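You operate a simulated robot arm through the tools that you are given. There is no shell and no other tool. Be economical: measure what you need, move in short steps, check, and stop when the job is done.

The job below is to be done with a simulated robot arm. You get a single attempt, and the scene is never put back.

JOB
Close both grinder rests up to their green marks.
Fine: stop the grinder and wait till it stands, turn the grinder isolator off, try the green button, and only then turn the black and the blue rest knob; the isolator stays off.

The check looks at the end state, three seconds after you hand in, the way a careful person would. Anything else that was tipped, shoved, dropped, spilled or broken makes it a failure.

ROBOT AND FRAMES
A 7-joint arm with a two-finger parallel gripper on a trunk, on a base that drives. Base frame: it is fixed to the floor where the robot stands at the start and does not move with it; the origin is under the middle of the robot, x ahead of it, y to its left, z up. Lengths are in m, angles in rad, forces in N, time in s.
With the tool pointing down near the work surface it reaches from about 0.16 to 0.74 m from the robot's upright axis, wherever it stands. Its first joint turns from -2.897 to 2.897 rad. Places, roughly: black rest knob [0.6, 0, 1]; blue rest knob [0.6, -0.2, 1]; bolt cradle [0.5, 0.1, 0.9]; buffing slide [0.5, -0.3, 0.9]; buffing wheel guard [0.8, -0.3, 1.1]; green grinder button [0.5, -0.1, 0.9]; grinder [0.6, -0.1, 1]; grinder isolator [0.3, 0.4, 0.8]; red grinder button [0.5, -0.1, 0.9]; wire wheel guard [0.8, 0.2, 1.1]. Payload 1.57 kg.
Tool frame: the origin (TCP) lies between the finger pads and is the grasp point; the fingertips stand 0.03 m ahead of it; z points along the fingers, y is the line along which they close. Largest opening 0.11 m; finger width 0.024, thickness 0.012; the body of the gripper, 0.048 by 0.112 m, starts 0.078 m behind the TCP.
Orientation is that of the tool frame in the base frame, as [roll, pitch, yaw] about the fixed x, y, z axes, in that order (R = Rz(yaw) Ry(pitch) Rx(roll)). With the fingers straight down and closing along the base's y, the tool's x points along the base's -x, its y along +y and its z along -z.

CONTROLS
- The arm moves only by the tool move_arm. Its argument "increments" is a list of rows, each a list of 3 entries, a list of its own where there are three numbers: the shift along the tool's x, y, z in m, then the turn, a rotation vector about the tool's x, y, z in rad, then the opening, from 0 (shut) to 1 (fully open). In form: [[[x, y, z], [wx, wy, wz], fingers], ...]. A call has 1 to 10 rows; each row is the pose to reach, as a shift and turn from the pose commanded when the call began, along the tool's axes at that moment. Each row takes 0.2 s and may step no farther than 0.05 m and 0.15 rad from the row before; otherwise, or with a gripper value out of range, the whole call is refused. Where a pose cannot be reached the arm comes as near as it can. A force on the tool above 40 N (or 10 N above the force at the start of the call, whichever is more), or a blocked arm, ends the call early, and 0.2 s more pass. Each finger travels about 0.045 m/s and halts on what it meets, pressing with about 33 N; the grip force reading is that of the motor and also rises with nothing between the fingers. The clock runs only during rows and for 0.2 s after the last one: add rows that repeat a pose to give the fingers time. It gives the time, the measured TCP pose, the force on the tool (base axes), the opening and the grip force at its end, in the units of the frame above (readings bear some noise), with the torque about the TCP (base axes, N m) and any sound that the robot's microphone picked up, and new pictures: "views" is both (left out), scene, wrist or none.
- Cameras (640 x 400 px; columns grow to the right, rows downward): "scene" is now at [0.0076, 0.1246, 1.578]; the picture's right is [-0.44, -0.90, 0.00], its down [-0.71, 0.35, -0.61] and it looks along [0.55, -0.27, -0.79] (base axes); focal length 241 px, centre (320, 200). "wrist" rides on the gripper at [0.07, 0.016, -0.141] in the tool frame; the picture's right is [-0.23, 0.97, 0.00], its down [-0.86, -0.20, -0.48] and it looks along [-0.47, -0.11, 0.88] (tool axes); focal length 222 px, centre (320, 200). There is no depth. A picture from a camera that has moved, and an enlarged one, comes with that camera's place and axes in the base frame and with its lens.
- move_column(by): slides the trunk up (or, below 0, down) by that many m; the arm and the scene camera ride with it, the base frame stays. It gives what a move gives, with no picture.
- drive_base(legs): drives the robot by 1 to 6 legs, each [ahead, turn to the left] in m and rad, along the robot's own axes; the way and the turn of a leg run together, so that a leg with both is an arc; at most 1.5 m and 3.142 rad a leg. The arm and the cameras ride along, it lands a little off, and it stops where it bumps. It gives what a move gives, and a new picture of the scene camera.
- pan_tilt(pan, tilt): turns the head with the scene camera to pan (to the left, within 2.705 rad either way) and tilt (down, from -0.506 to 1.204), counted from straight ahead of the robot. It gives what a move gives, and a new picture of the scene camera.
- close_up(camera, box): a new picture of the part [left, top, right, bottom] of that camera's present view, enlarged. No time passes.
- sign_off(): hands the job in; it is judged then, once.

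Work in short steps. Places have to be worked out from the pictures, the camera data and where the tool is seen: move nearer, look again, correct. Check each grasp and each placing, and mend what went wrong. You have 120 turns and 260 pictures in all, those below and enlarged ones among them. Open the gripper and draw the arm clear of the work before you hand the job in, unless the task says otherwise; then end with one line.

The tools are called after "Request:" by a JSON object that holds its "api" and its "payload". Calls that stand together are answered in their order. move_arm: Moves the arm, as the interface text tells. Its arguments: {"type":"object","properties":{"increments":{"type":"array","items":{"type":"array"}},"views":{"type":"string","enum":["both","scene","wrist","none"]}},"required":["increments"]} The other tools are called the same way: move_column (by) slides the trunk up or down; drive_base (legs) drives the base; pan_tilt (pan, tilt) turns the head that bears the scene camera; close_up (camera, box) takes an enlarged picture of a part of a camera's view; sign_off () hands the job in.

At the start:

```text
time_s: 0.0
ee_pos: [0.3826, 0.1402, 1.2533]
orientation: [-3.141, -0.001, 3.14]
force: [1.1, -0.1, 0.0]
wrist_torque: [-0.02, -0.02, 0.0]
gripper_width: 0.1103
finger_force: 0.1
trunk travel left (down, up): [-0.525, 0.065]
robot x, y, heading: [-0.0021, 0.0001, 0.001]
head pan, tilt: [-0.452, 0.915]
```

scene: 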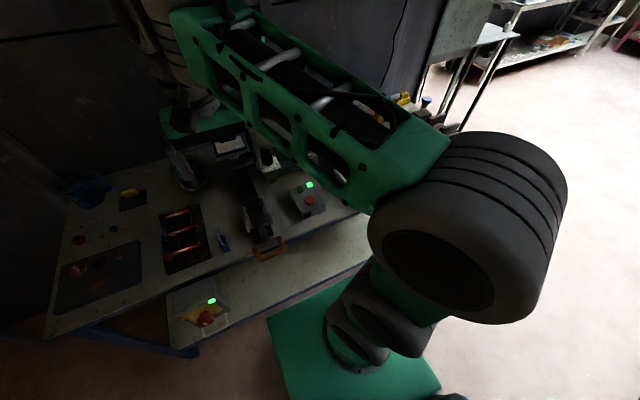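
wrist: 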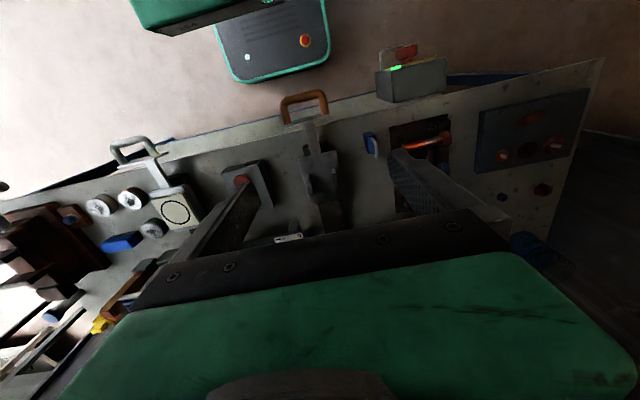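

The arm blocks much of the view; I'll take enlarged views of the bench first.

Request:
{"api": "close_up", "payload": {"camera": "scene", "box": [40, 120, 360, 340]}}

Request:
{"api": "close_up", "payload": {"camera": "wrist", "box": [40, 40, 640, 300]}}

```text
1.82 times, centred on (200, 230) of scene
camera zoom: at [0.0076, 0.1246, 1.578], right [-0.44, -0.9, 0.0], down [-0.71, 0.35, -0.61], along [0.55, -0.27, -0.79], focal length 438 px, centre (538, 146)
```

zoom: 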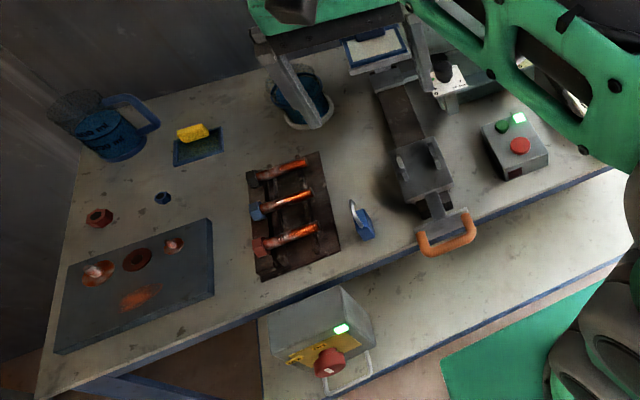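

```text
1.07 times, centred on (340, 170) of wrist (not enlarged: the box is as wide or as high as the picture)
camera zoom: at [0.3134, 0.1562, 1.3946], right [0.23, 0.97, 0.0], down [0.86, -0.2, 0.48], along [0.47, -0.11, -0.88], focal length 237 px, centre (299, 232)
```

zoom: 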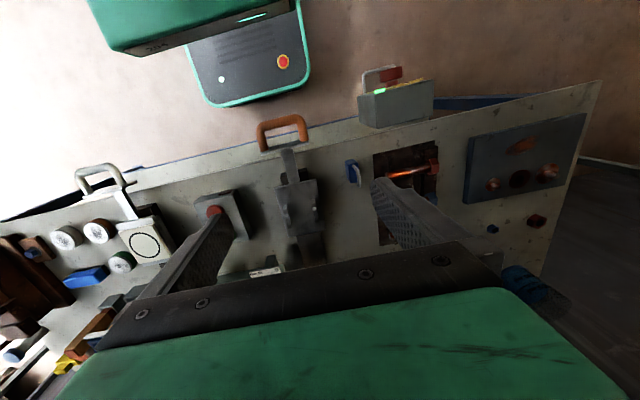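

I'll turn the head to look at the grinder itself, ahead and a bit right.

Request:
{"api": "pan_tilt", "payload": {"pan": -0.25, "tilt": 0.65}}

Request:
{"api": "close_up", "payload": {"camera": "scene", "box": [160, 100, 480, 300]}}

```text
time_s: 0.8
ee_pos: [0.3826, 0.1414, 1.2537]
orientation: [-3.14, -0.001, -3.141]
force: [0.3, 0.0, -0.4]
wrist_torque: [0.0, -0.01, -0.01]
gripper_width: 0.11
finger_force: 0.1
trunk travel left (down, up): [-0.525, 0.065]
robot x, y, heading: [-0.0012, 0.0006, -0.001]
head pan, tilt: [-0.25, 0.649]
camera scene: at [0.0245, 0.1358, 1.5995], right [-0.25, -0.97, 0.0], down [-0.59, 0.15, -0.8], along [0.77, -0.2, -0.61], focal length 241 px, centre (320, 200)
```

scene: 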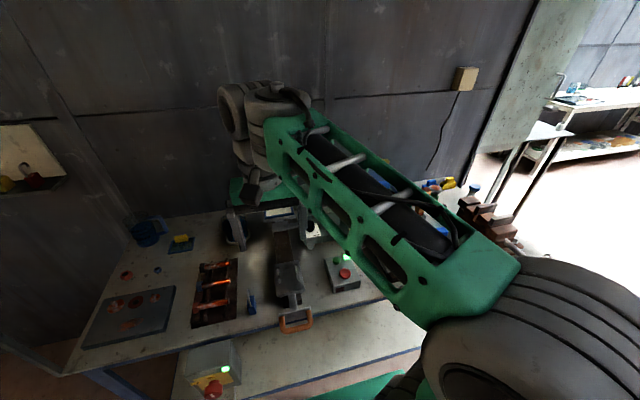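

```text
2.00 times, centred on (320, 200) of scene
camera zoom: at [0.0245, 0.1358, 1.5995], right [-0.25, -0.97, 0.0], down [-0.59, 0.15, -0.8], along [0.77, -0.2, -0.61], focal length 482 px, centre (320, 200)
```

zoom: 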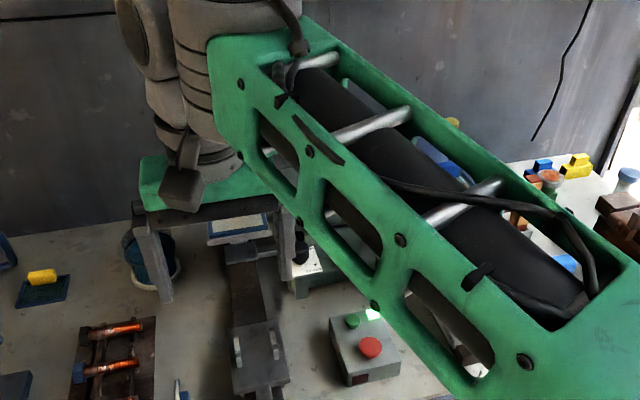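

The forearm hides the grinder. I'll shift the hand to the left to free the scene camera's view.

Request:
{"api": "move_arm", "payload": {"increments": [[[0, 0.05, 0], [0, 0, 0], 1], [[0, 0.1, 0], [0, 0, 0], 0.6], [[0, 0.15, 0], [0, 0, 0], 0.3], [[0, 0.2, 0], [0, 0, 0], 0], [[0, 0.25, 0], [0, 0, 0], 0], [[0, 0.3, 0], [0, 0, 0], 0]]}}

```text
time_s: 2.2
ee_pos: [0.3821, 0.444, 1.253]
orientation: [-3.141, -0.002, 3.141]
force: [-0.6, 1.0, -0.2]
wrist_torque: [-0.02, 0.01, 0.01]
gripper_width: 0.0078
finger_force: 0.6
trunk travel left (down, up): [-0.525, 0.065]
robot x, y, heading: [-0.0005, -0.0006, 0.0]
head pan, tilt: [-0.25, 0.649]
camera scene: at [0.025, 0.1375, 1.5994], right [-0.25, -0.97, 0.0], down [-0.59, 0.15, -0.8], along [0.77, -0.2, -0.6], focal length 241 px, centre (320, 200)
camera wrist: at [0.3122, 0.4601, 1.3944], right [0.23, 0.97, 0.0], down [0.86, -0.2, 0.48], along [0.47, -0.11, -0.88], focal length 222 px, centre (320, 200)
```

scene: 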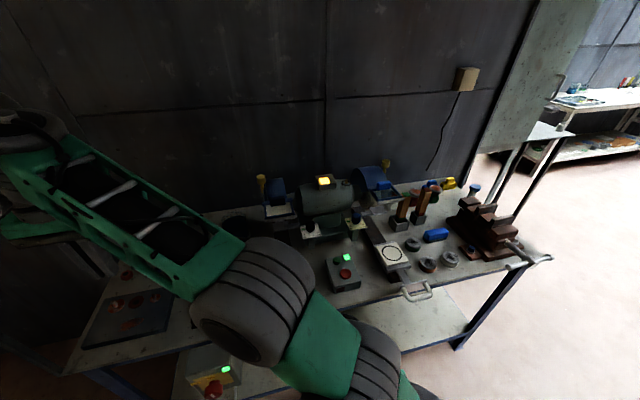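
wrist: 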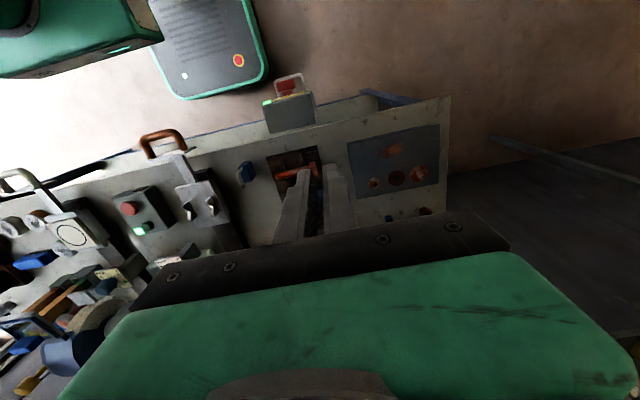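

Now the grinder is visible; enlarge it.

Request:
{"api": "close_up", "payload": {"camera": "scene", "box": [240, 155, 400, 255]}}

Request:
{"api": "close_up", "payload": {"camera": "scene", "box": [260, 200, 380, 300]}}

Request:
{"api": "close_up", "payload": {"camera": "wrist", "box": [0, 160, 240, 310]}}

Request:
{"api": "close_up", "payload": {"camera": "wrist", "box": [240, 60, 340, 150]}}

```text
4.00 times, centred on (320, 205) of scene
camera zoom: at [0.025, 0.1375, 1.5994], right [-0.25, -0.97, 0.0], down [-0.59, 0.15, -0.8], along [0.77, -0.2, -0.6], focal length 965 px, centre (320, 180)
```

zoom: 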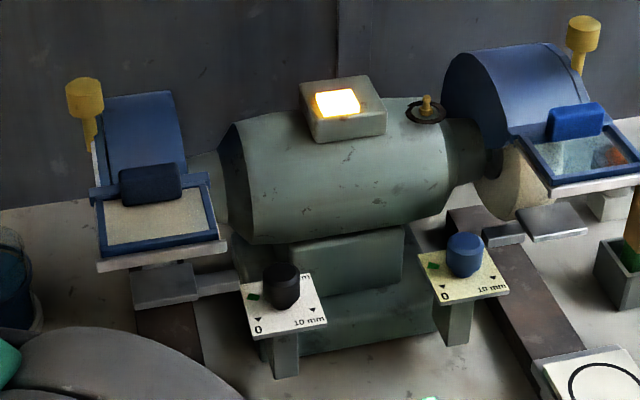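

```text
4.00 times, centred on (320, 250) of scene
camera zoom: at [0.025, 0.1375, 1.5994], right [-0.25, -0.97, 0.0], down [-0.59, 0.15, -0.8], along [0.77, -0.2, -0.6], focal length 965 px, centre (320, 0)
```

zoom: 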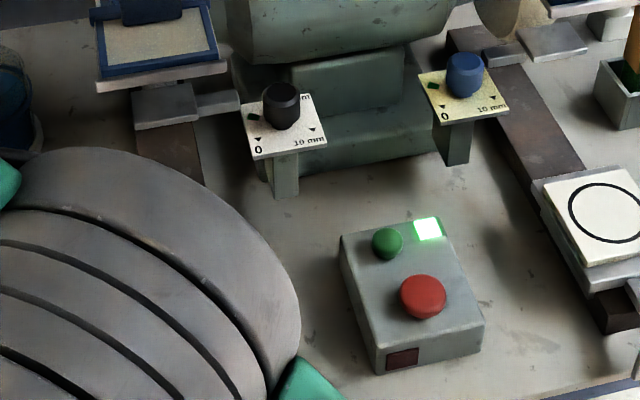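

```text
2.67 times, centred on (120, 235) of wrist
camera zoom: at [0.3122, 0.4601, 1.3944], right [0.23, 0.97, 0.0], down [0.86, -0.2, 0.48], along [0.47, -0.11, -0.88], focal length 592 px, centre (853, 107)
```

zoom: 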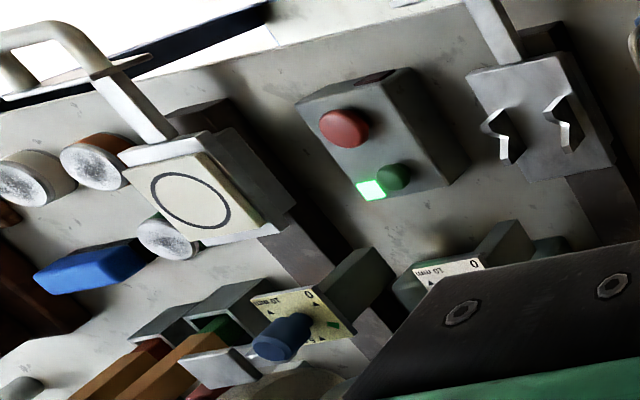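

```text
4.44 times, centred on (290, 105) of wrist
camera zoom: at [0.3122, 0.4601, 1.3944], right [0.23, 0.97, 0.0], down [0.86, -0.2, 0.48], along [0.47, -0.11, -0.88], focal length 987 px, centre (453, 622)
```

zoom: 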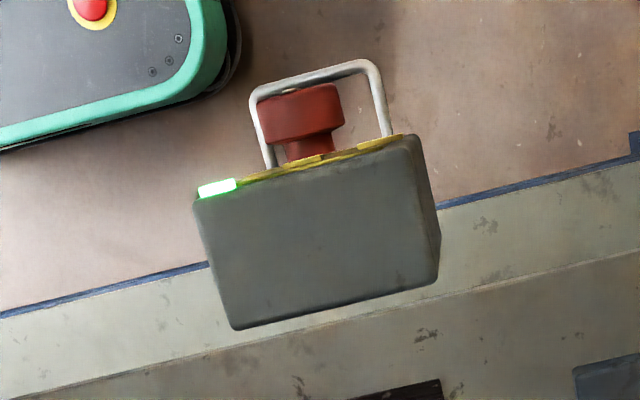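

Triangulated from both cameras: red button ≈ (0.482, -0.072, 0.91), green ≈ (0.545, -0.061, 0.91), blue knob ≈ (0.633, -0.158, 1.01). I move above the red button with the fingers shut.

Request:
{"api": "move_arm", "payload": {"increments": [[[-0.008, -0.049, 0], [0, 0, 0], 0], [[-0.016, -0.097, 0], [0, 0, 0], 0], [[-0.025, -0.145, 0], [0, 0, 0], 0], [[-0.033, -0.194, 0], [0, 0, 0], 0], [[-0.041, -0.242, 0], [0, 0, 0], 0], [[-0.05, -0.291, 0], [0, 0, 0], 0], [[-0.058, -0.34, 0], [0, 0, 0], 0], [[-0.067, -0.388, 0], [0, 0, 0], 0], [[-0.076, -0.436, 0], [0, 0, 0], 0], [[-0.085, -0.484, 0], [0, 0, 0], 0]], "views": "none"}}

Request:
{"api": "move_arm", "payload": {"increments": [[[-0.015, -0.032, 0.03], [0, 0, 0], 0], [[-0.015, -0.032, 0.075], [0, 0, 0], 0], [[-0.015, -0.032, 0.12], [0, 0, 0], 0], [[-0.015, -0.032, 0.165], [0, 0, 0], 0], [[-0.015, -0.032, 0.21], [0, 0, 0], 0], [[-0.015, -0.032, 0.24], [0, 0, 0], 0], [[-0.015, -0.032, 0.24], [0, 0, 0], 0]]}}

```text
time_s: 4.4
ee_pos: [0.4694, -0.0472, 1.2536]
orientation: [3.141, 0.001, -3.141]
force: [-0.2, -0.3, 0.7]
wrist_torque: [0.06, -0.02, -0.02]
gripper_width: 0.0001
finger_force: 21.5
trunk travel left (down, up): [-0.525, 0.065]
robot x, y, heading: [-0.0011, -0.0004, -0.001]
head pan, tilt: [-0.25, 0.649]
```

```text
time_s: 6.0
ee_pos: [0.4824, -0.0759, 1.0131]
orientation: [-3.141, 0.001, 3.141]
force: [-0.3, 0.0, 0.4]
wrist_torque: [0.01, 0.02, -0.01]
gripper_width: 0.0
finger_force: 20.7
trunk travel left (down, up): [-0.525, 0.065]
robot x, y, heading: [0.0002, 0.003, 0.003]
head pan, tilt: [-0.25, 0.649]
camera scene: at [0.0246, 0.1358, 1.5996], right [-0.25, -0.97, 0.0], down [-0.59, 0.15, -0.8], along [0.77, -0.2, -0.6], focal length 241 px, centre (320, 200)
camera wrist: at [0.4126, -0.0605, 1.1554], right [0.23, 0.97, 0.0], down [0.85, -0.2, 0.48], along [0.47, -0.11, -0.88], focal length 222 px, centre (320, 200)
```

scene: 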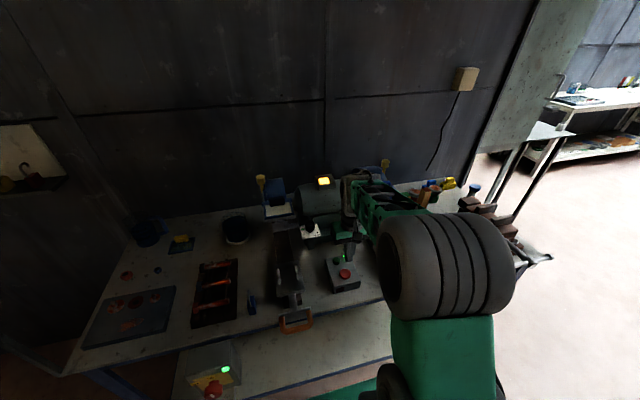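
wrist: 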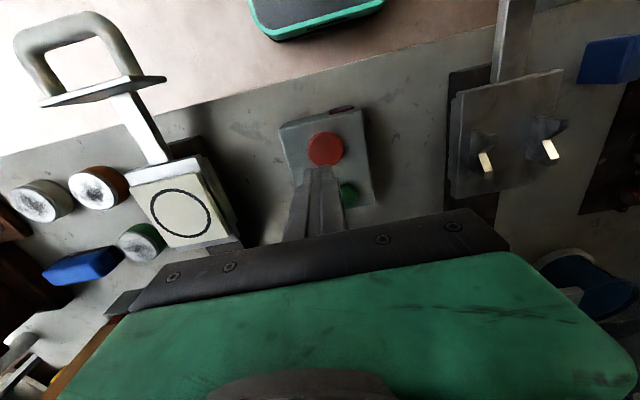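

The fingertips are lined up over the red button; pressing down in small steps, listening.

Request:
{"api": "move_arm", "payload": {"increments": [[[0, 0.005, 0.04], [0, 0, 0], 0], [[0, 0.005, 0.06], [0, 0, 0], 0], [[0, 0.005, 0.07], [0, 0, 0], 0], [[0, 0.005, 0.076], [0, 0, 0], 0], [[0, 0.005, 0.08], [0, 0, 0], 0], [[0, 0.005, 0.084], [0, 0, 0], 0]], "views": "wrist"}}

```text
time_s: 7.0
ee_pos: [0.486, -0.0698, 0.9461]
orientation: [-3.138, 0.018, -3.14]
force: [-5.7, 0.5, 19.8]
wrist_torque: [0.05, 0.55, -0.01]
gripper_width: 0.0
finger_force: 21.5
trunk travel left (down, up): [-0.525, 0.065]
robot x, y, heading: [0.0017, 0.0029, -0.004]
head pan, tilt: [-0.25, 0.649]
heard: click
stopped in row 5: the force on the tool passed its limit at 46 N (the readings are from after the stop); the commanded pose is now the measured one
camera wrist: at [0.4134, -0.0538, 1.0872], right [0.23, 0.97, 0.0], down [0.85, -0.2, 0.49], along [0.48, -0.11, -0.87], focal length 222 px, centre (320, 200)
```

wrist: 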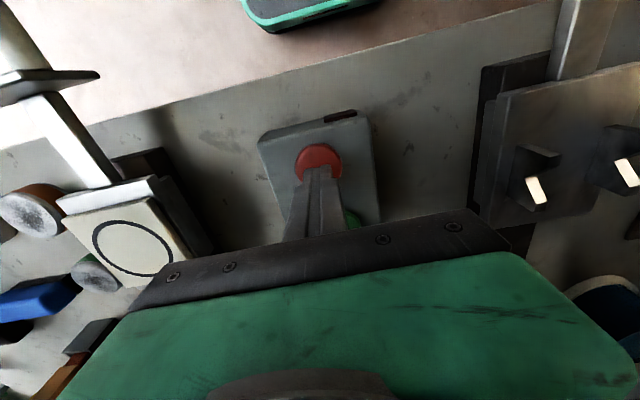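

It clicked. I retreat upward and look at the lamps and the grinder wheels.

Request:
{"api": "move_arm", "payload": {"increments": [[[0, 0, -0.05], [0, 0, 0], 0], [[0, 0, -0.1], [0, 0, 0], 0], [[0, 0, -0.15], [0, 0, 0], 0], [[0, 0, -0.2], [0, 0, 0], 0]], "views": "both"}}

Request:
{"api": "close_up", "payload": {"camera": "scene", "box": [240, 155, 400, 305]}}

Request:
{"api": "close_up", "payload": {"camera": "wrist", "box": [260, 100, 420, 200]}}

```text
time_s: 8.0
ee_pos: [0.4827, -0.0682, 1.1406]
orientation: [-3.139, 0.007, 3.141]
force: [0.1, -0.5, 0.7]
wrist_torque: [0.01, 0.01, -0.02]
gripper_width: 0.0
finger_force: 21.7
trunk travel left (down, up): [-0.525, 0.065]
robot x, y, heading: [-0.0, 0.0015, 0.005]
head pan, tilt: [-0.25, 0.649]
camera scene: at [0.0241, 0.1358, 1.5995], right [-0.25, -0.97, 0.0], down [-0.59, 0.15, -0.8], along [0.77, -0.2, -0.6], focal length 241 px, centre (320, 200)
camera wrist: at [0.4117, -0.053, 1.2835], right [0.23, 0.97, 0.0], down [0.85, -0.2, 0.49], along [0.47, -0.11, -0.87], focal length 222 px, centre (320, 200)
```

scene: 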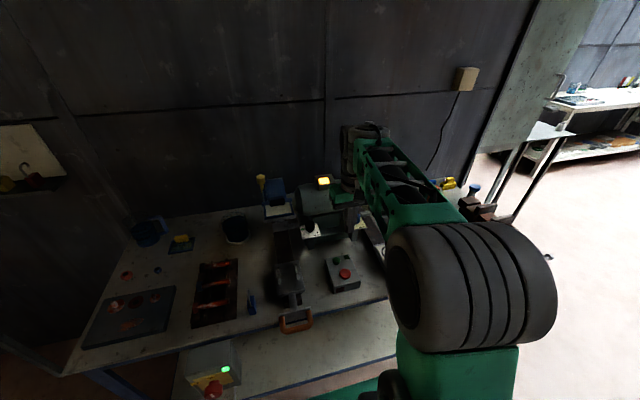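
wrist: 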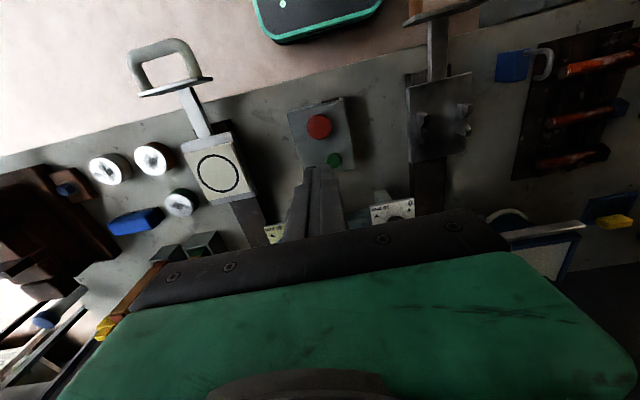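

```text
2.67 times, centred on (320, 230) of scene
camera zoom: at [0.0241, 0.1358, 1.5995], right [-0.25, -0.97, 0.0], down [-0.59, 0.15, -0.8], along [0.77, -0.2, -0.6], focal length 643 px, centre (320, 120)
```

zoom: 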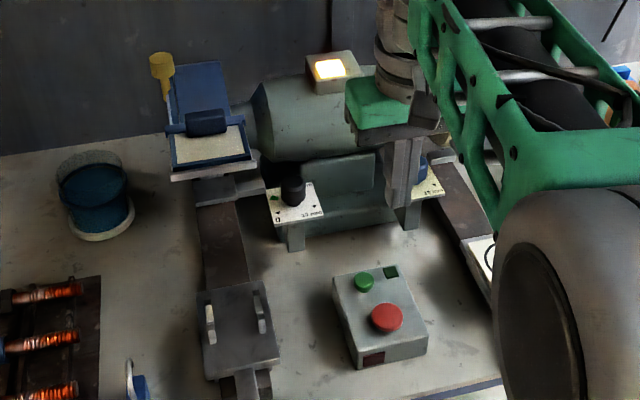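

```text
4.00 times, centred on (340, 150) of wrist
camera zoom: at [0.4117, -0.053, 1.2835], right [0.23, 0.97, 0.0], down [0.85, -0.2, 0.49], along [0.47, -0.11, -0.87], focal length 888 px, centre (240, 400)
```

zoom: 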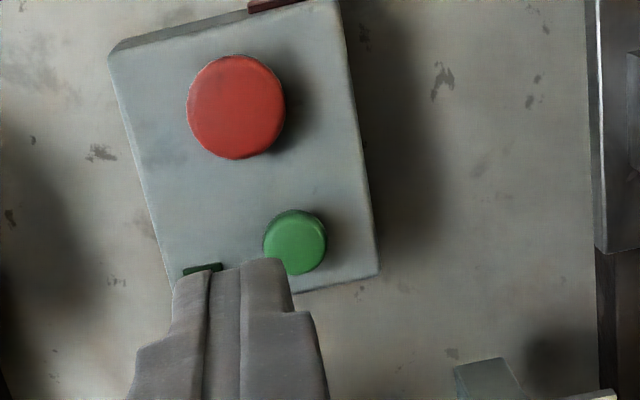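

The green lamp on the box went out. Now I look at the isolator with the head while the grinder runs down.

Request:
{"api": "pan_tilt", "payload": {"pan": 0.5, "tilt": 1.1}}

Request:
{"api": "close_up", "payload": {"camera": "scene", "box": [240, 130, 400, 230]}}

```text
time_s: 9.1
ee_pos: [0.4826, -0.0683, 1.1414]
orientation: [-3.139, 0.008, 3.141]
force: [-0.2, 0.7, 0.6]
wrist_torque: [0.0, 0.02, -0.01]
gripper_width: 0.0
finger_force: 20.9
trunk travel left (down, up): [-0.525, 0.065]
robot x, y, heading: [0.002, 0.0006, 0.002]
head pan, tilt: [0.499, 1.1]
camera scene: at [-0.0042, 0.1874, 1.5652], right [0.48, -0.88, 0.0], down [-0.78, -0.43, -0.45], along [0.4, 0.22, -0.89], focal length 241 px, centre (320, 200)
```

scene: 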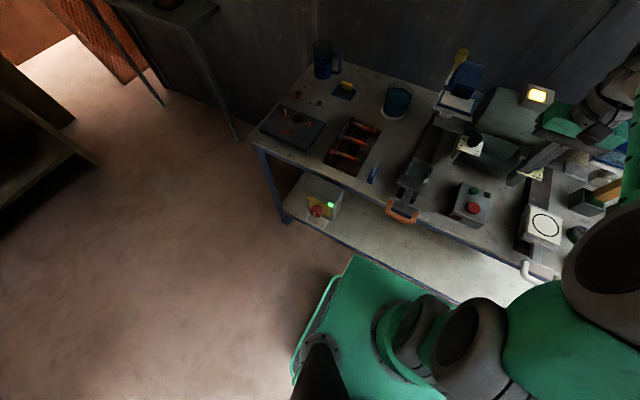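

```text
4.00 times, centred on (320, 180) of scene
camera zoom: at [-0.0042, 0.1874, 1.5652], right [0.48, -0.88, 0.0], down [-0.78, -0.43, -0.45], along [0.4, 0.22, -0.89], focal length 965 px, centre (320, 280)
```

zoom: 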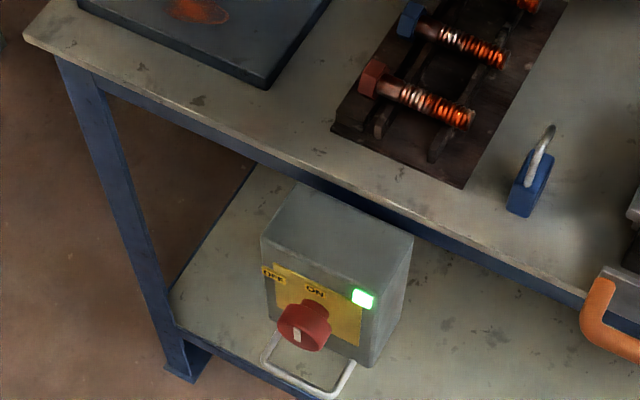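

The isolator reads ON (pointer up), OFF is a quarter turn to the left (counter‑clockwise from the front). I drive back 0.3 m for room to approach it frontally.

Request:
{"api": "drive_base", "payload": {"legs": [[-0.3, 0]]}}

Request:
{"api": "pan_tilt", "payload": {"pan": 0.0, "tilt": 0.7}}

Request:
{"api": "close_up", "payload": {"camera": "scene", "box": [260, 120, 420, 220]}}

```text
time_s: 11.2
ee_pos: [0.1764, -0.0707, 1.1423]
orientation: [-3.139, 0.01, 3.136]
force: [-0.7, 1.4, 0.1]
wrist_torque: [0.04, 0.0, 0.01]
gripper_width: 0.0
finger_force: 21.2
trunk travel left (down, up): [-0.525, 0.065]
robot x, y, heading: [-0.3065, 0.002, -0.005]
head pan, tilt: [0.499, 1.1]
camera scene: at [-0.3097, 0.1881, 1.5652], right [0.47, -0.88, 0.0], down [-0.78, -0.42, -0.45], along [0.4, 0.22, -0.89], focal length 241 px, centre (320, 200)
```

scene: 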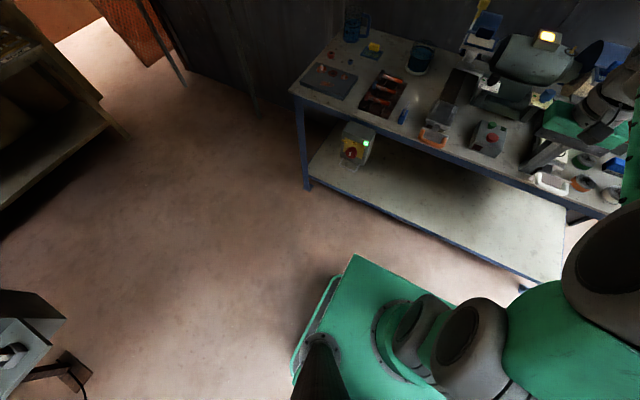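

```text
time_s: 12.1
ee_pos: [0.1767, -0.071, 1.1423]
orientation: [-3.14, 0.009, 3.135]
force: [0.5, -0.3, 0.1]
wrist_torque: [-0.01, -0.01, -0.01]
gripper_width: 0.0001
finger_force: 21.3
trunk travel left (down, up): [-0.525, 0.065]
robot x, y, heading: [-0.308, 0.0, -0.002]
head pan, tilt: [0.0, 0.7]
camera scene: at [-0.2799, 0.1578, 1.5951], right [0.0, -1.0, 0.0], down [-0.64, 0.0, -0.76], along [0.76, 0.0, -0.64], focal length 241 px, centre (320, 200)
```

scene: 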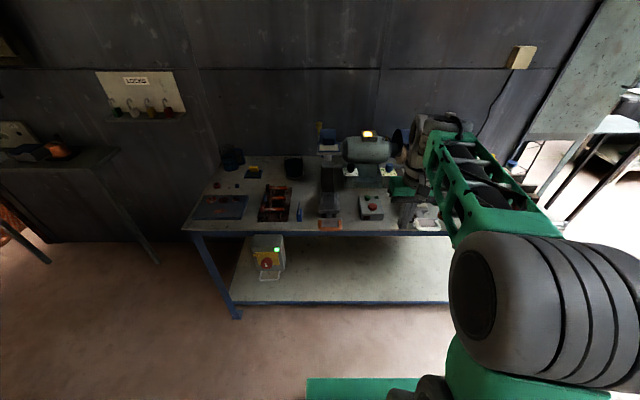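

```text
4.00 times, centred on (340, 170) of scene
camera zoom: at [-0.2799, 0.1578, 1.5951], right [0.0, -1.0, 0.0], down [-0.64, 0.0, -0.76], along [0.76, 0.0, -0.64], focal length 965 px, centre (240, 320)
```

zoom: 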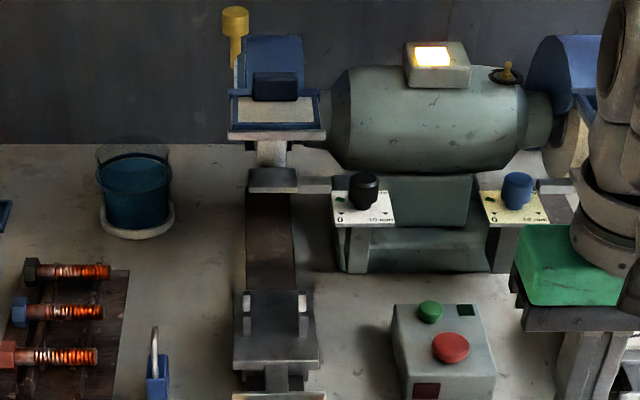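

The amber lamp still burns while it runs down. I turn the gripper to point forward (+x) and move left in front of the isolator, still high and clear of the bench.

Request:
{"api": "move_arm", "payload": {"increments": [[[0, 0.044, 0], [0, -0.149, 0], 0], [[0, 0.088, 0], [0, -0.298, 0], 0], [[0, 0.132, 0], [0, -0.447, 0], 0], [[0, 0.176, 0], [0, -0.596, 0], 0], [[0, 0.22, 0], [0, -0.745, 0], 0.2], [[0, 0.264, 0], [0, -0.894, 0], 0.4], [[0, 0.308, 0], [0, -1.043, 0], 0.6], [[0, 0.352, 0], [0, -1.192, 0], 0.7], [[0, 0.396, 0], [0, -1.341, 0], 0.7], [[0, 0.44, 0], [0, -1.49, 0], 0.7]]}}

Request:
{"api": "close_up", "payload": {"camera": "scene", "box": [220, 215, 320, 295]}}

Request:
{"api": "close_up", "payload": {"camera": "scene", "box": [300, 110, 460, 210]}}

```text
time_s: 14.3
ee_pos: [0.1795, 0.3709, 1.1417]
orientation: [-3.133, 1.5, -3.136]
force: [0.0, -0.7, 0.9]
wrist_torque: [0.0, 0.05, 0.01]
gripper_width: 0.0767
finger_force: 0.1
trunk travel left (down, up): [-0.525, 0.065]
robot x, y, heading: [-0.3083, 0.0017, -0.004]
head pan, tilt: [0.0, 0.7]
camera scene: at [-0.2798, 0.1587, 1.5951], right [0.0, -1.0, 0.0], down [-0.64, 0.0, -0.76], along [0.76, 0.0, -0.64], focal length 241 px, centre (320, 200)
camera wrist: at [0.0335, 0.3871, 1.0816], right [0.02, 0.97, 0.23], down [-0.42, -0.2, 0.89], along [0.91, -0.11, 0.4], focal length 222 px, centre (320, 200)
```

scene: 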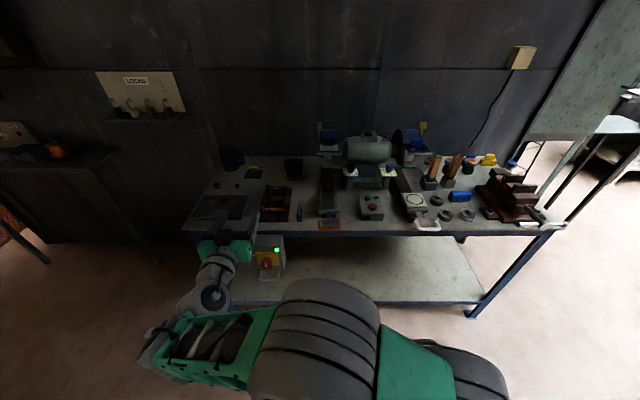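
wrist: 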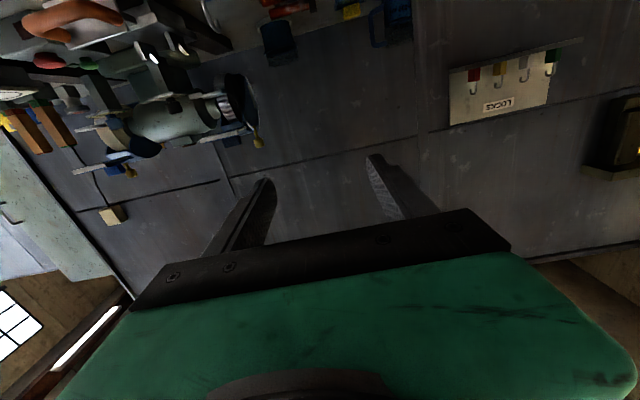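

```text
5.00 times, centred on (270, 255) of scene
camera zoom: at [-0.2798, 0.1587, 1.5951], right [0.0, -1.0, 0.0], down [-0.64, 0.0, -0.76], along [0.76, 0.0, -0.64], focal length 1206 px, centre (570, -75)
```

zoom: 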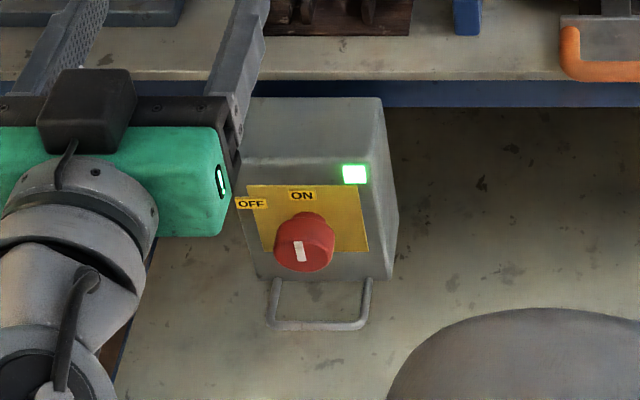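

```text
4.00 times, centred on (380, 160) of scene
camera zoom: at [-0.2798, 0.1587, 1.5951], right [0.0, -1.0, 0.0], down [-0.64, 0.0, -0.76], along [0.76, 0.0, -0.64], focal length 965 px, centre (80, 360)
```

zoom: 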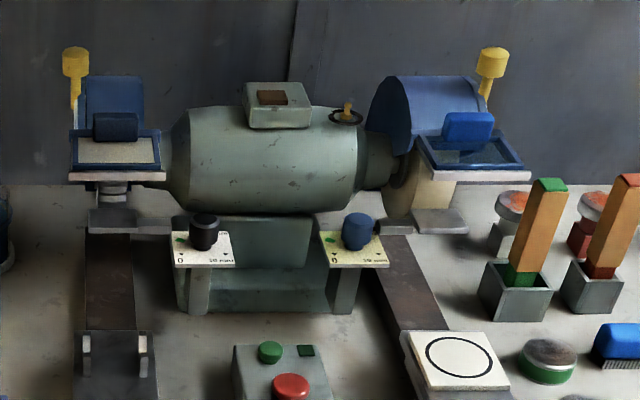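

The amber lamp is now off: the grinder stands. Isolator knob face ≈ (0.29, 0.37, 0.785). I finish levelling the gripper, pre‑roll it +45° about the knob axis, and lower the trunk.

Request:
{"api": "move_arm", "payload": {"increments": [[[0, 0, 0], [0, -0.071, 0], 0.7]], "views": "none"}}

Request:
{"api": "move_arm", "payload": {"increments": [[[0, 0, 0], [0, 0, 0.15], 0.7], [[0, 0, 0], [0, 0, 0.3], 0.7], [[0, 0, 0], [0, 0, 0.45], 0.7], [[0, 0, 0], [0, 0, 0.6], 0.7], [[0, 0, 0], [0, 0, 0.75], 0.7]], "views": "none"}}

Request:
{"api": "move_column", "payload": {"by": -0.355}}

Request:
{"api": "move_arm", "payload": {"increments": [[[0, 0, 0], [0, 0, 0], 0.7]]}}

```text
time_s: 14.7
ee_pos: [0.1793, 0.3696, 1.1413]
orientation: [-1.868, 1.57, -1.872]
force: [0.6, -0.4, 0.9]
wrist_torque: [-0.06, 0.0, 0.04]
gripper_width: 0.0767
finger_force: 0.1
trunk travel left (down, up): [-0.525, 0.065]
robot x, y, heading: [-0.3052, -0.0003, -0.002]
head pan, tilt: [0.0, 0.7]
```

```text
time_s: 15.9
ee_pos: [0.1781, 0.3694, 1.1415]
orientation: [1.576, 0.821, 1.569]
force: [0.1, 0.3, 0.6]
wrist_torque: [-0.03, 0.01, -0.02]
gripper_width: 0.0768
finger_force: 0.0
trunk travel left (down, up): [-0.525, 0.065]
robot x, y, heading: [-0.3051, -0.0024, -0.004]
head pan, tilt: [0.0, 0.7]
```

```text
time_s: 19.4
ee_pos: [0.1789, 0.3692, 0.786]
orientation: [1.574, 0.823, 1.569]
force: [0.1, 0.1, -0.9]
wrist_torque: [0.0, 0.02, 0.03]
gripper_width: 0.0772
finger_force: 0.1
trunk travel left (down, up): [-0.17, 0.42]
robot x, y, heading: [-0.3063, 0.0002, -0.002]
head pan, tilt: [0.0, 0.7]
```

```text
time_s: 19.8
ee_pos: [0.1795, 0.3688, 0.7852]
orientation: [1.574, 0.822, 1.568]
force: [0.2, 0.4, 0.4]
wrist_torque: [0.02, 0.02, -0.01]
gripper_width: 0.0771
finger_force: 0.2
trunk travel left (down, up): [-0.17, 0.42]
robot x, y, heading: [-0.3073, 0.0004, -0.007]
head pan, tilt: [0.0, 0.7]
camera scene: at [-0.2799, 0.1579, 1.2402], right [0.0, -1.0, 0.0], down [-0.64, 0.0, -0.76], along [0.76, 0.0, -0.64], focal length 241 px, centre (320, 200)
camera wrist: at [0.0375, 0.4289, 0.747], right [0.0, 0.56, 0.83], down [-0.48, -0.73, 0.49], along [0.88, -0.4, 0.27], focal length 222 px, centre (320, 200)
```

scene: 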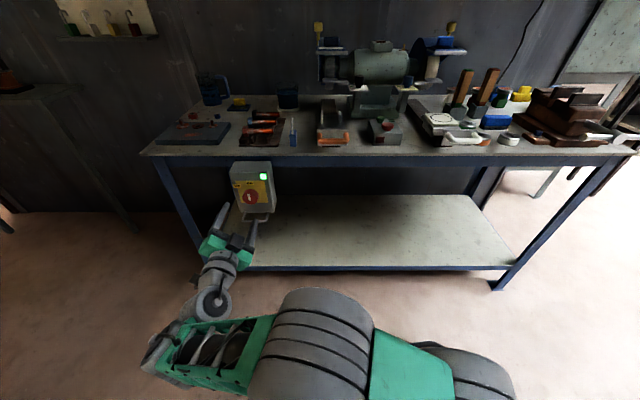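
wrist: 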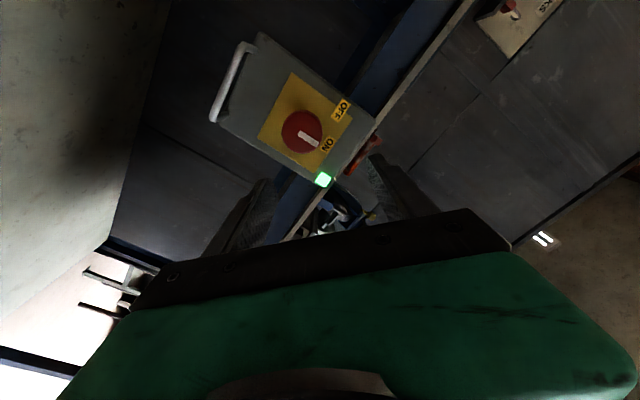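

Refine the knob position with enlarged views from both cameras.

Request:
{"api": "close_up", "payload": {"camera": "scene", "box": [205, 145, 305, 265]}}

Request:
{"api": "close_up", "payload": {"camera": "wrist", "box": [200, 20, 400, 220]}}

```text
3.33 times, centred on (255, 205) of scene
camera zoom: at [-0.2799, 0.1579, 1.2402], right [0.0, -1.0, 0.0], down [-0.64, 0.0, -0.76], along [0.76, 0.0, -0.64], focal length 804 px, centre (537, 183)
```

zoom: 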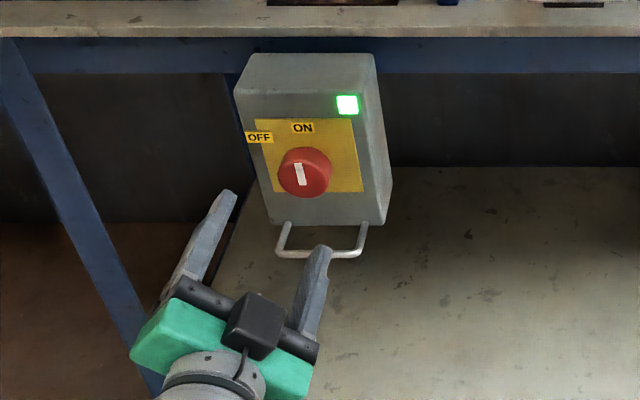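

```text
2.00 times, centred on (300, 120) of wrist
camera zoom: at [0.0375, 0.4289, 0.747], right [0.0, 0.56, 0.83], down [-0.48, -0.73, 0.49], along [0.88, -0.4, 0.27], focal length 444 px, centre (360, 360)
```

zoom: 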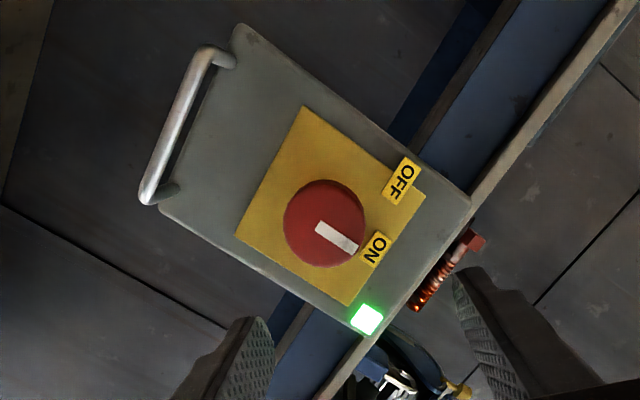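

Knob centre ≈ (0.285, 0.376, 0.762), diameter ≈ 45 mm. I correct sideways and advance partway, then check.

Request:
{"api": "move_arm", "payload": {"increments": [[[0.0108, -0.0053, 0.0], [0, 0, 0], 0.7], [[0.0216, -0.0106, 0.02], [0, 0, 0], 0.7], [[0.0216, -0.0106, 0.055], [0, 0, 0], 0.7], [[0.0216, -0.0106, 0.055], [0, 0, 0], 0.7]]}}

Request:
{"api": "close_up", "payload": {"camera": "scene", "box": [205, 145, 305, 265]}}

Request:
{"api": "close_up", "payload": {"camera": "wrist", "box": [200, 50, 440, 240]}}

```text
time_s: 20.8
ee_pos: [0.2318, 0.3766, 0.7635]
orientation: [1.574, 0.821, 1.569]
force: [-0.3, 0.6, -0.4]
wrist_torque: [-0.01, 0.03, 0.02]
gripper_width: 0.077
finger_force: 0.1
trunk travel left (down, up): [-0.17, 0.42]
robot x, y, heading: [-0.3077, 0.0009, -0.004]
head pan, tilt: [0.0, 0.7]
camera scene: at [-0.2799, 0.1579, 1.2402], right [0.0, -1.0, 0.0], down [-0.64, 0.0, -0.76], along [0.76, 0.0, -0.64], focal length 241 px, centre (320, 200)
camera wrist: at [0.0914, 0.4356, 0.7241], right [0.0, 0.56, 0.83], down [-0.48, -0.73, 0.49], along [0.88, -0.4, 0.27], focal length 222 px, centre (320, 200)
```

scene: 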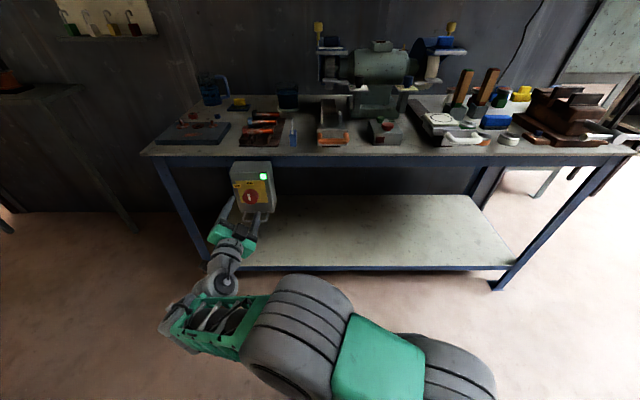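
wrist: 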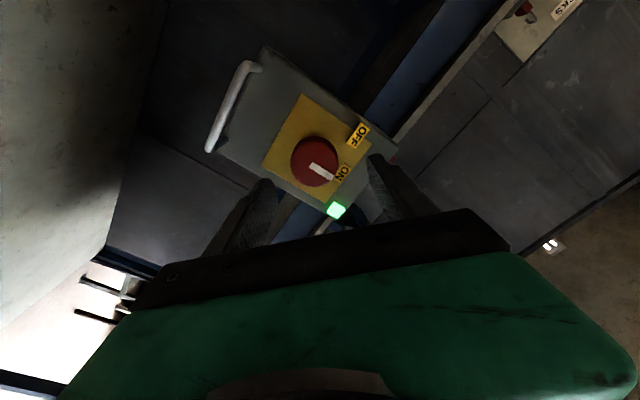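

```text
3.33 times, centred on (255, 205) of scene
camera zoom: at [-0.2799, 0.1579, 1.2402], right [0.0, -1.0, 0.0], down [-0.64, 0.0, -0.76], along [0.76, 0.0, -0.64], focal length 804 px, centre (537, 183)
```

zoom: 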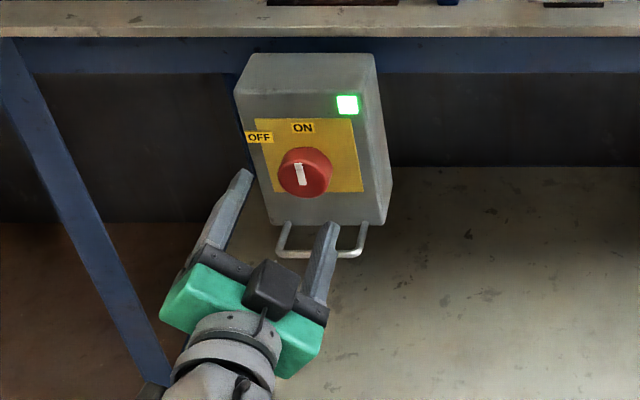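

```text
2.11 times, centred on (320, 145) of wrist
camera zoom: at [0.0914, 0.4356, 0.7241], right [0.0, 0.56, 0.83], down [-0.48, -0.73, 0.49], along [0.88, -0.4, 0.27], focal length 468 px, centre (320, 316)
```

zoom: 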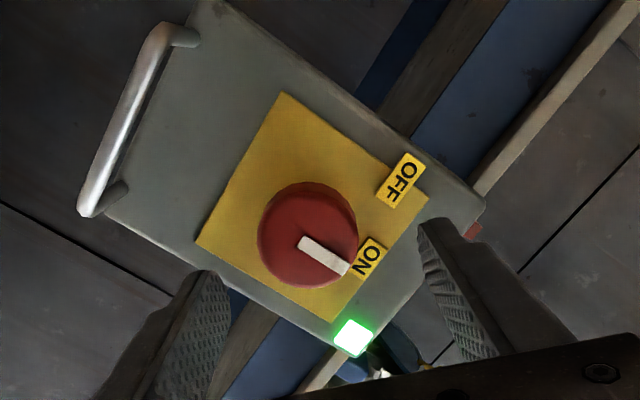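

Estimates agree: knob face ≈ (0.293, 0.376, 0.761), the hand is centred. Advance 5 cm and close on the knob.

Request:
{"api": "move_arm", "payload": {"increments": [[[0, 0, 0.025], [0, 0, 0], 0.7], [[0, 0, 0.04], [0, 0, 0], 0.7], [[0, 0, 0.05], [0, 0, 0], 0.7], [[0, 0, 0.05], [0, 0, 0], 0.7]], "views": "wrist"}}

Request:
{"api": "close_up", "payload": {"camera": "scene", "box": [205, 145, 305, 265]}}

```text
time_s: 21.8
ee_pos: [0.283, 0.3778, 0.7635]
orientation: [1.572, 0.822, 1.569]
force: [-0.4, -0.5, 0.3]
wrist_torque: [-0.02, -0.02, -0.03]
gripper_width: 0.0771
finger_force: 0.0
trunk travel left (down, up): [-0.17, 0.42]
robot x, y, heading: [-0.3068, 0.0019, -0.006]
head pan, tilt: [0.0, 0.7]
camera wrist: at [0.1423, 0.436, 0.7241], right [0.0, 0.56, 0.83], down [-0.48, -0.73, 0.49], along [0.88, -0.4, 0.27], focal length 222 px, centre (320, 200)
```

wrist: 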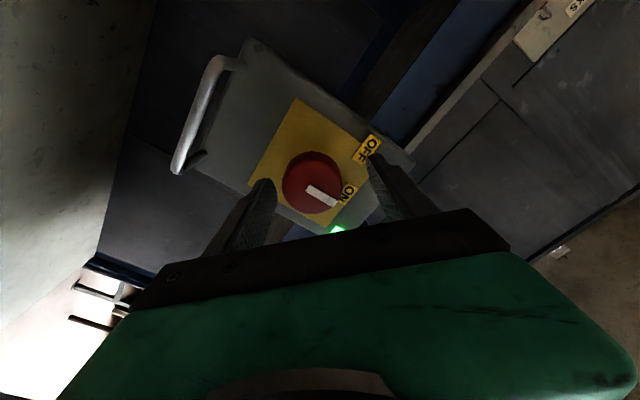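

```text
3.33 times, centred on (255, 205) of scene
camera zoom: at [-0.2798, 0.1579, 1.2402], right [0.0, -1.0, 0.0], down [-0.64, 0.0, -0.76], along [0.76, 0.0, -0.64], focal length 804 px, centre (537, 183)
```

zoom: 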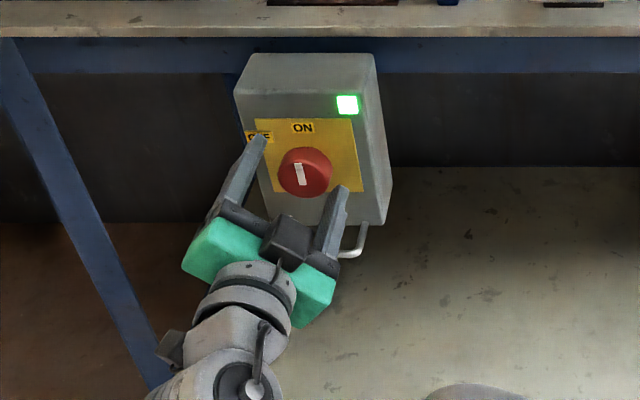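

The knob sits between the fingertips. Forward another 8 mm and close.

Request:
{"api": "move_arm", "payload": {"increments": [[[0.002, -0.001, 0.008], [0, 0, 0], 0.7], [[0.002, -0.001, 0.008], [0, 0, 0], 0.5], [[0.002, -0.001, 0.008], [0, 0, 0], 0.3], [[0.002, -0.001, 0.008], [0, 0, 0], 0.3], [[0.002, -0.001, 0.008], [0, 0, 0], 0.3], [[0.002, -0.001, 0.008], [0, 0, 0], 0.3]], "views": "wrist"}}

Request:
{"api": "close_up", "payload": {"camera": "scene", "box": [205, 145, 305, 265]}}

```text
time_s: 23.2
ee_pos: [0.2914, 0.3763, 0.7609]
orientation: [1.577, 0.822, 1.569]
force: [0.3, -20.0, -12.4]
wrist_torque: [0.09, -0.17, -0.32]
gripper_width: 0.0536
finger_force: 11.2
trunk travel left (down, up): [-0.17, 0.42]
robot x, y, heading: [-0.3072, 0.0015, -0.008]
head pan, tilt: [0.0, 0.7]
camera wrist: at [0.1508, 0.4356, 0.7208], right [0.01, 0.56, 0.83], down [-0.48, -0.72, 0.49], along [0.88, -0.4, 0.26], focal length 222 px, centre (320, 200)
```

wrist: 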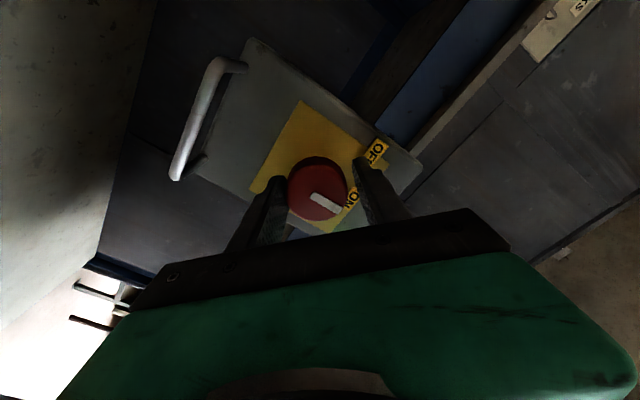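

```text
3.33 times, centred on (255, 205) of scene
camera zoom: at [-0.2785, 0.1568, 1.2402], right [-0.01, -1.0, 0.0], down [-0.64, 0.0, -0.76], along [0.76, 0.0, -0.64], focal length 804 px, centre (537, 183)
```

zoom: 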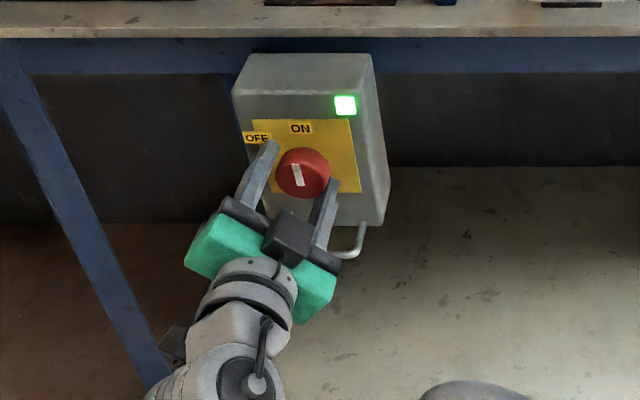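

The left finger touches first; shift about 5 mm toward it while keeping the grip closing.

Request:
{"api": "move_arm", "payload": {"increments": [[[0, -0.003, 0], [0, 0, 0], 0.3], [[0, -0.005, 0], [0, 0, 0], 0.25], [[0, -0.005, 0], [0, 0, 0], 0.25], [[0, -0.005, 0], [0, 0, 0], 0.25]], "views": "wrist"}}

```text
time_s: 24.2
ee_pos: [0.2918, 0.3718, 0.7571]
orientation: [1.575, 0.821, 1.573]
force: [-1.6, -11.5, -8.8]
wrist_torque: [0.08, 0.2, 0.13]
gripper_width: 0.0465
finger_force: 36.8
trunk travel left (down, up): [-0.17, 0.42]
robot x, y, heading: [-0.3082, -0.0022, -0.006]
head pan, tilt: [0.0, 0.7]
camera wrist: at [0.1502, 0.4327, 0.718], right [0.0, 0.56, 0.83], down [-0.48, -0.73, 0.49], along [0.88, -0.4, 0.26], focal length 222 px, centre (320, 200)
```

wrist: 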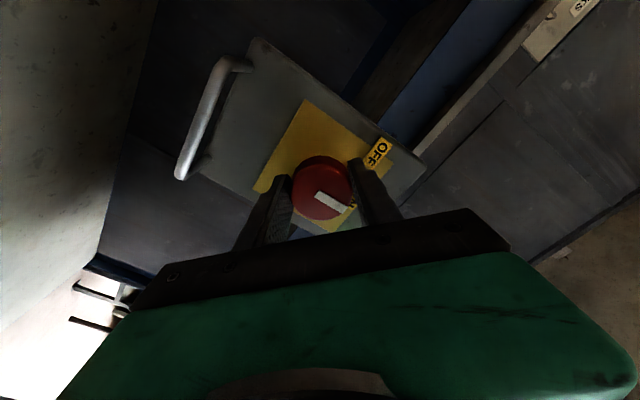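

Gripped at 46 mm. Now turn −90° about the knob axis (counter‑clockwise as seen from the front).

Request:
{"api": "move_arm", "payload": {"increments": [[[0, -0.001, 0], [0, 0, -0.14], 0.2], [[0, -0.001, 0], [0, 0, -0.28], 0.2], [[0, -0.001, 0], [0, 0, -0.42], 0.2], [[0, -0.001, 0], [0, 0, -0.56], 0.2], [[0, -0.001, 0], [0, 0, -0.7], 0.2]], "views": "wrist"}}

Request:
{"api": "close_up", "payload": {"camera": "scene", "box": [205, 145, 305, 265]}}

```text
time_s: 25.4
ee_pos: [0.2913, 0.3716, 0.7558]
orientation: [1.633, 1.527, 1.626]
force: [-12.7, -14.6, -10.5]
wrist_torque: [0.09, -0.11, -0.18]
gripper_width: 0.0461
finger_force: 44.8
trunk travel left (down, up): [-0.17, 0.42]
robot x, y, heading: [-0.3067, 0.0005, -0.005]
head pan, tilt: [0.0, 0.7]
camera wrist: at [0.1501, 0.3907, 0.6884], right [0.01, 0.96, 0.27], down [-0.48, -0.24, 0.85], along [0.88, -0.13, 0.46], focal length 222 px, centre (320, 200)
```

wrist: 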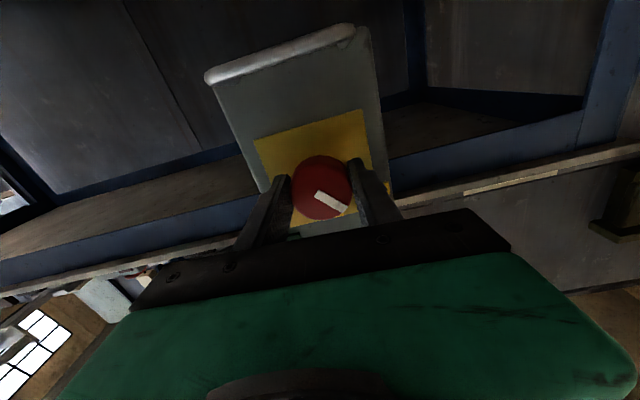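

```text
3.33 times, centred on (255, 205) of scene
camera zoom: at [-0.2801, 0.1569, 1.2402], right [0.0, -1.0, 0.0], down [-0.64, 0.0, -0.77], along [0.77, 0.0, -0.64], focal length 804 px, centre (537, 183)
```

zoom: 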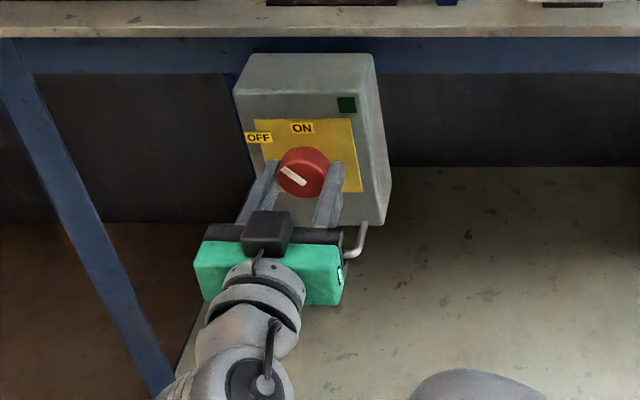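

The knob follows and the green lamp is out; I continue turning toward OFF in small steps until it meets its stop.

Request:
{"api": "move_arm", "payload": {"increments": [[[0, 0, 0], [0, 0, -0.1], 0.2], [[0, 0, 0], [0, 0, -0.2], 0.2], [[0, 0, 0], [0, 0, -0.3], 0.2]], "views": "none"}}

Request:
{"api": "close_up", "payload": {"camera": "scene", "box": [205, 145, 305, 265]}}

```text
time_s: 26.2
ee_pos: [0.2917, 0.3709, 0.7572]
orientation: [-1.579, 1.318, -1.588]
force: [-18.2, -24.7, -12.1]
wrist_torque: [0.07, -0.31, 0.04]
gripper_width: 0.0462
finger_force: 45.4
trunk travel left (down, up): [-0.17, 0.42]
robot x, y, heading: [-0.3072, -0.004, -0.009]
head pan, tilt: [0.0, 0.7]
```

```text
3.33 times, centred on (255, 205) of scene
camera zoom: at [-0.2804, 0.1562, 1.2403], right [-0.01, -1.0, 0.0], down [-0.64, 0.0, -0.77], along [0.77, 0.0, -0.64], focal length 804 px, centre (537, 183)
```

zoom: 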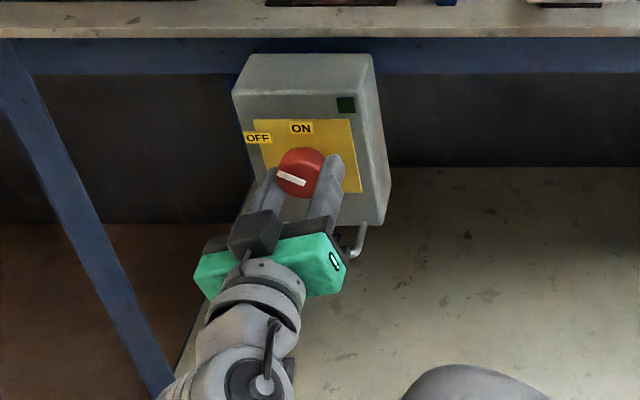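

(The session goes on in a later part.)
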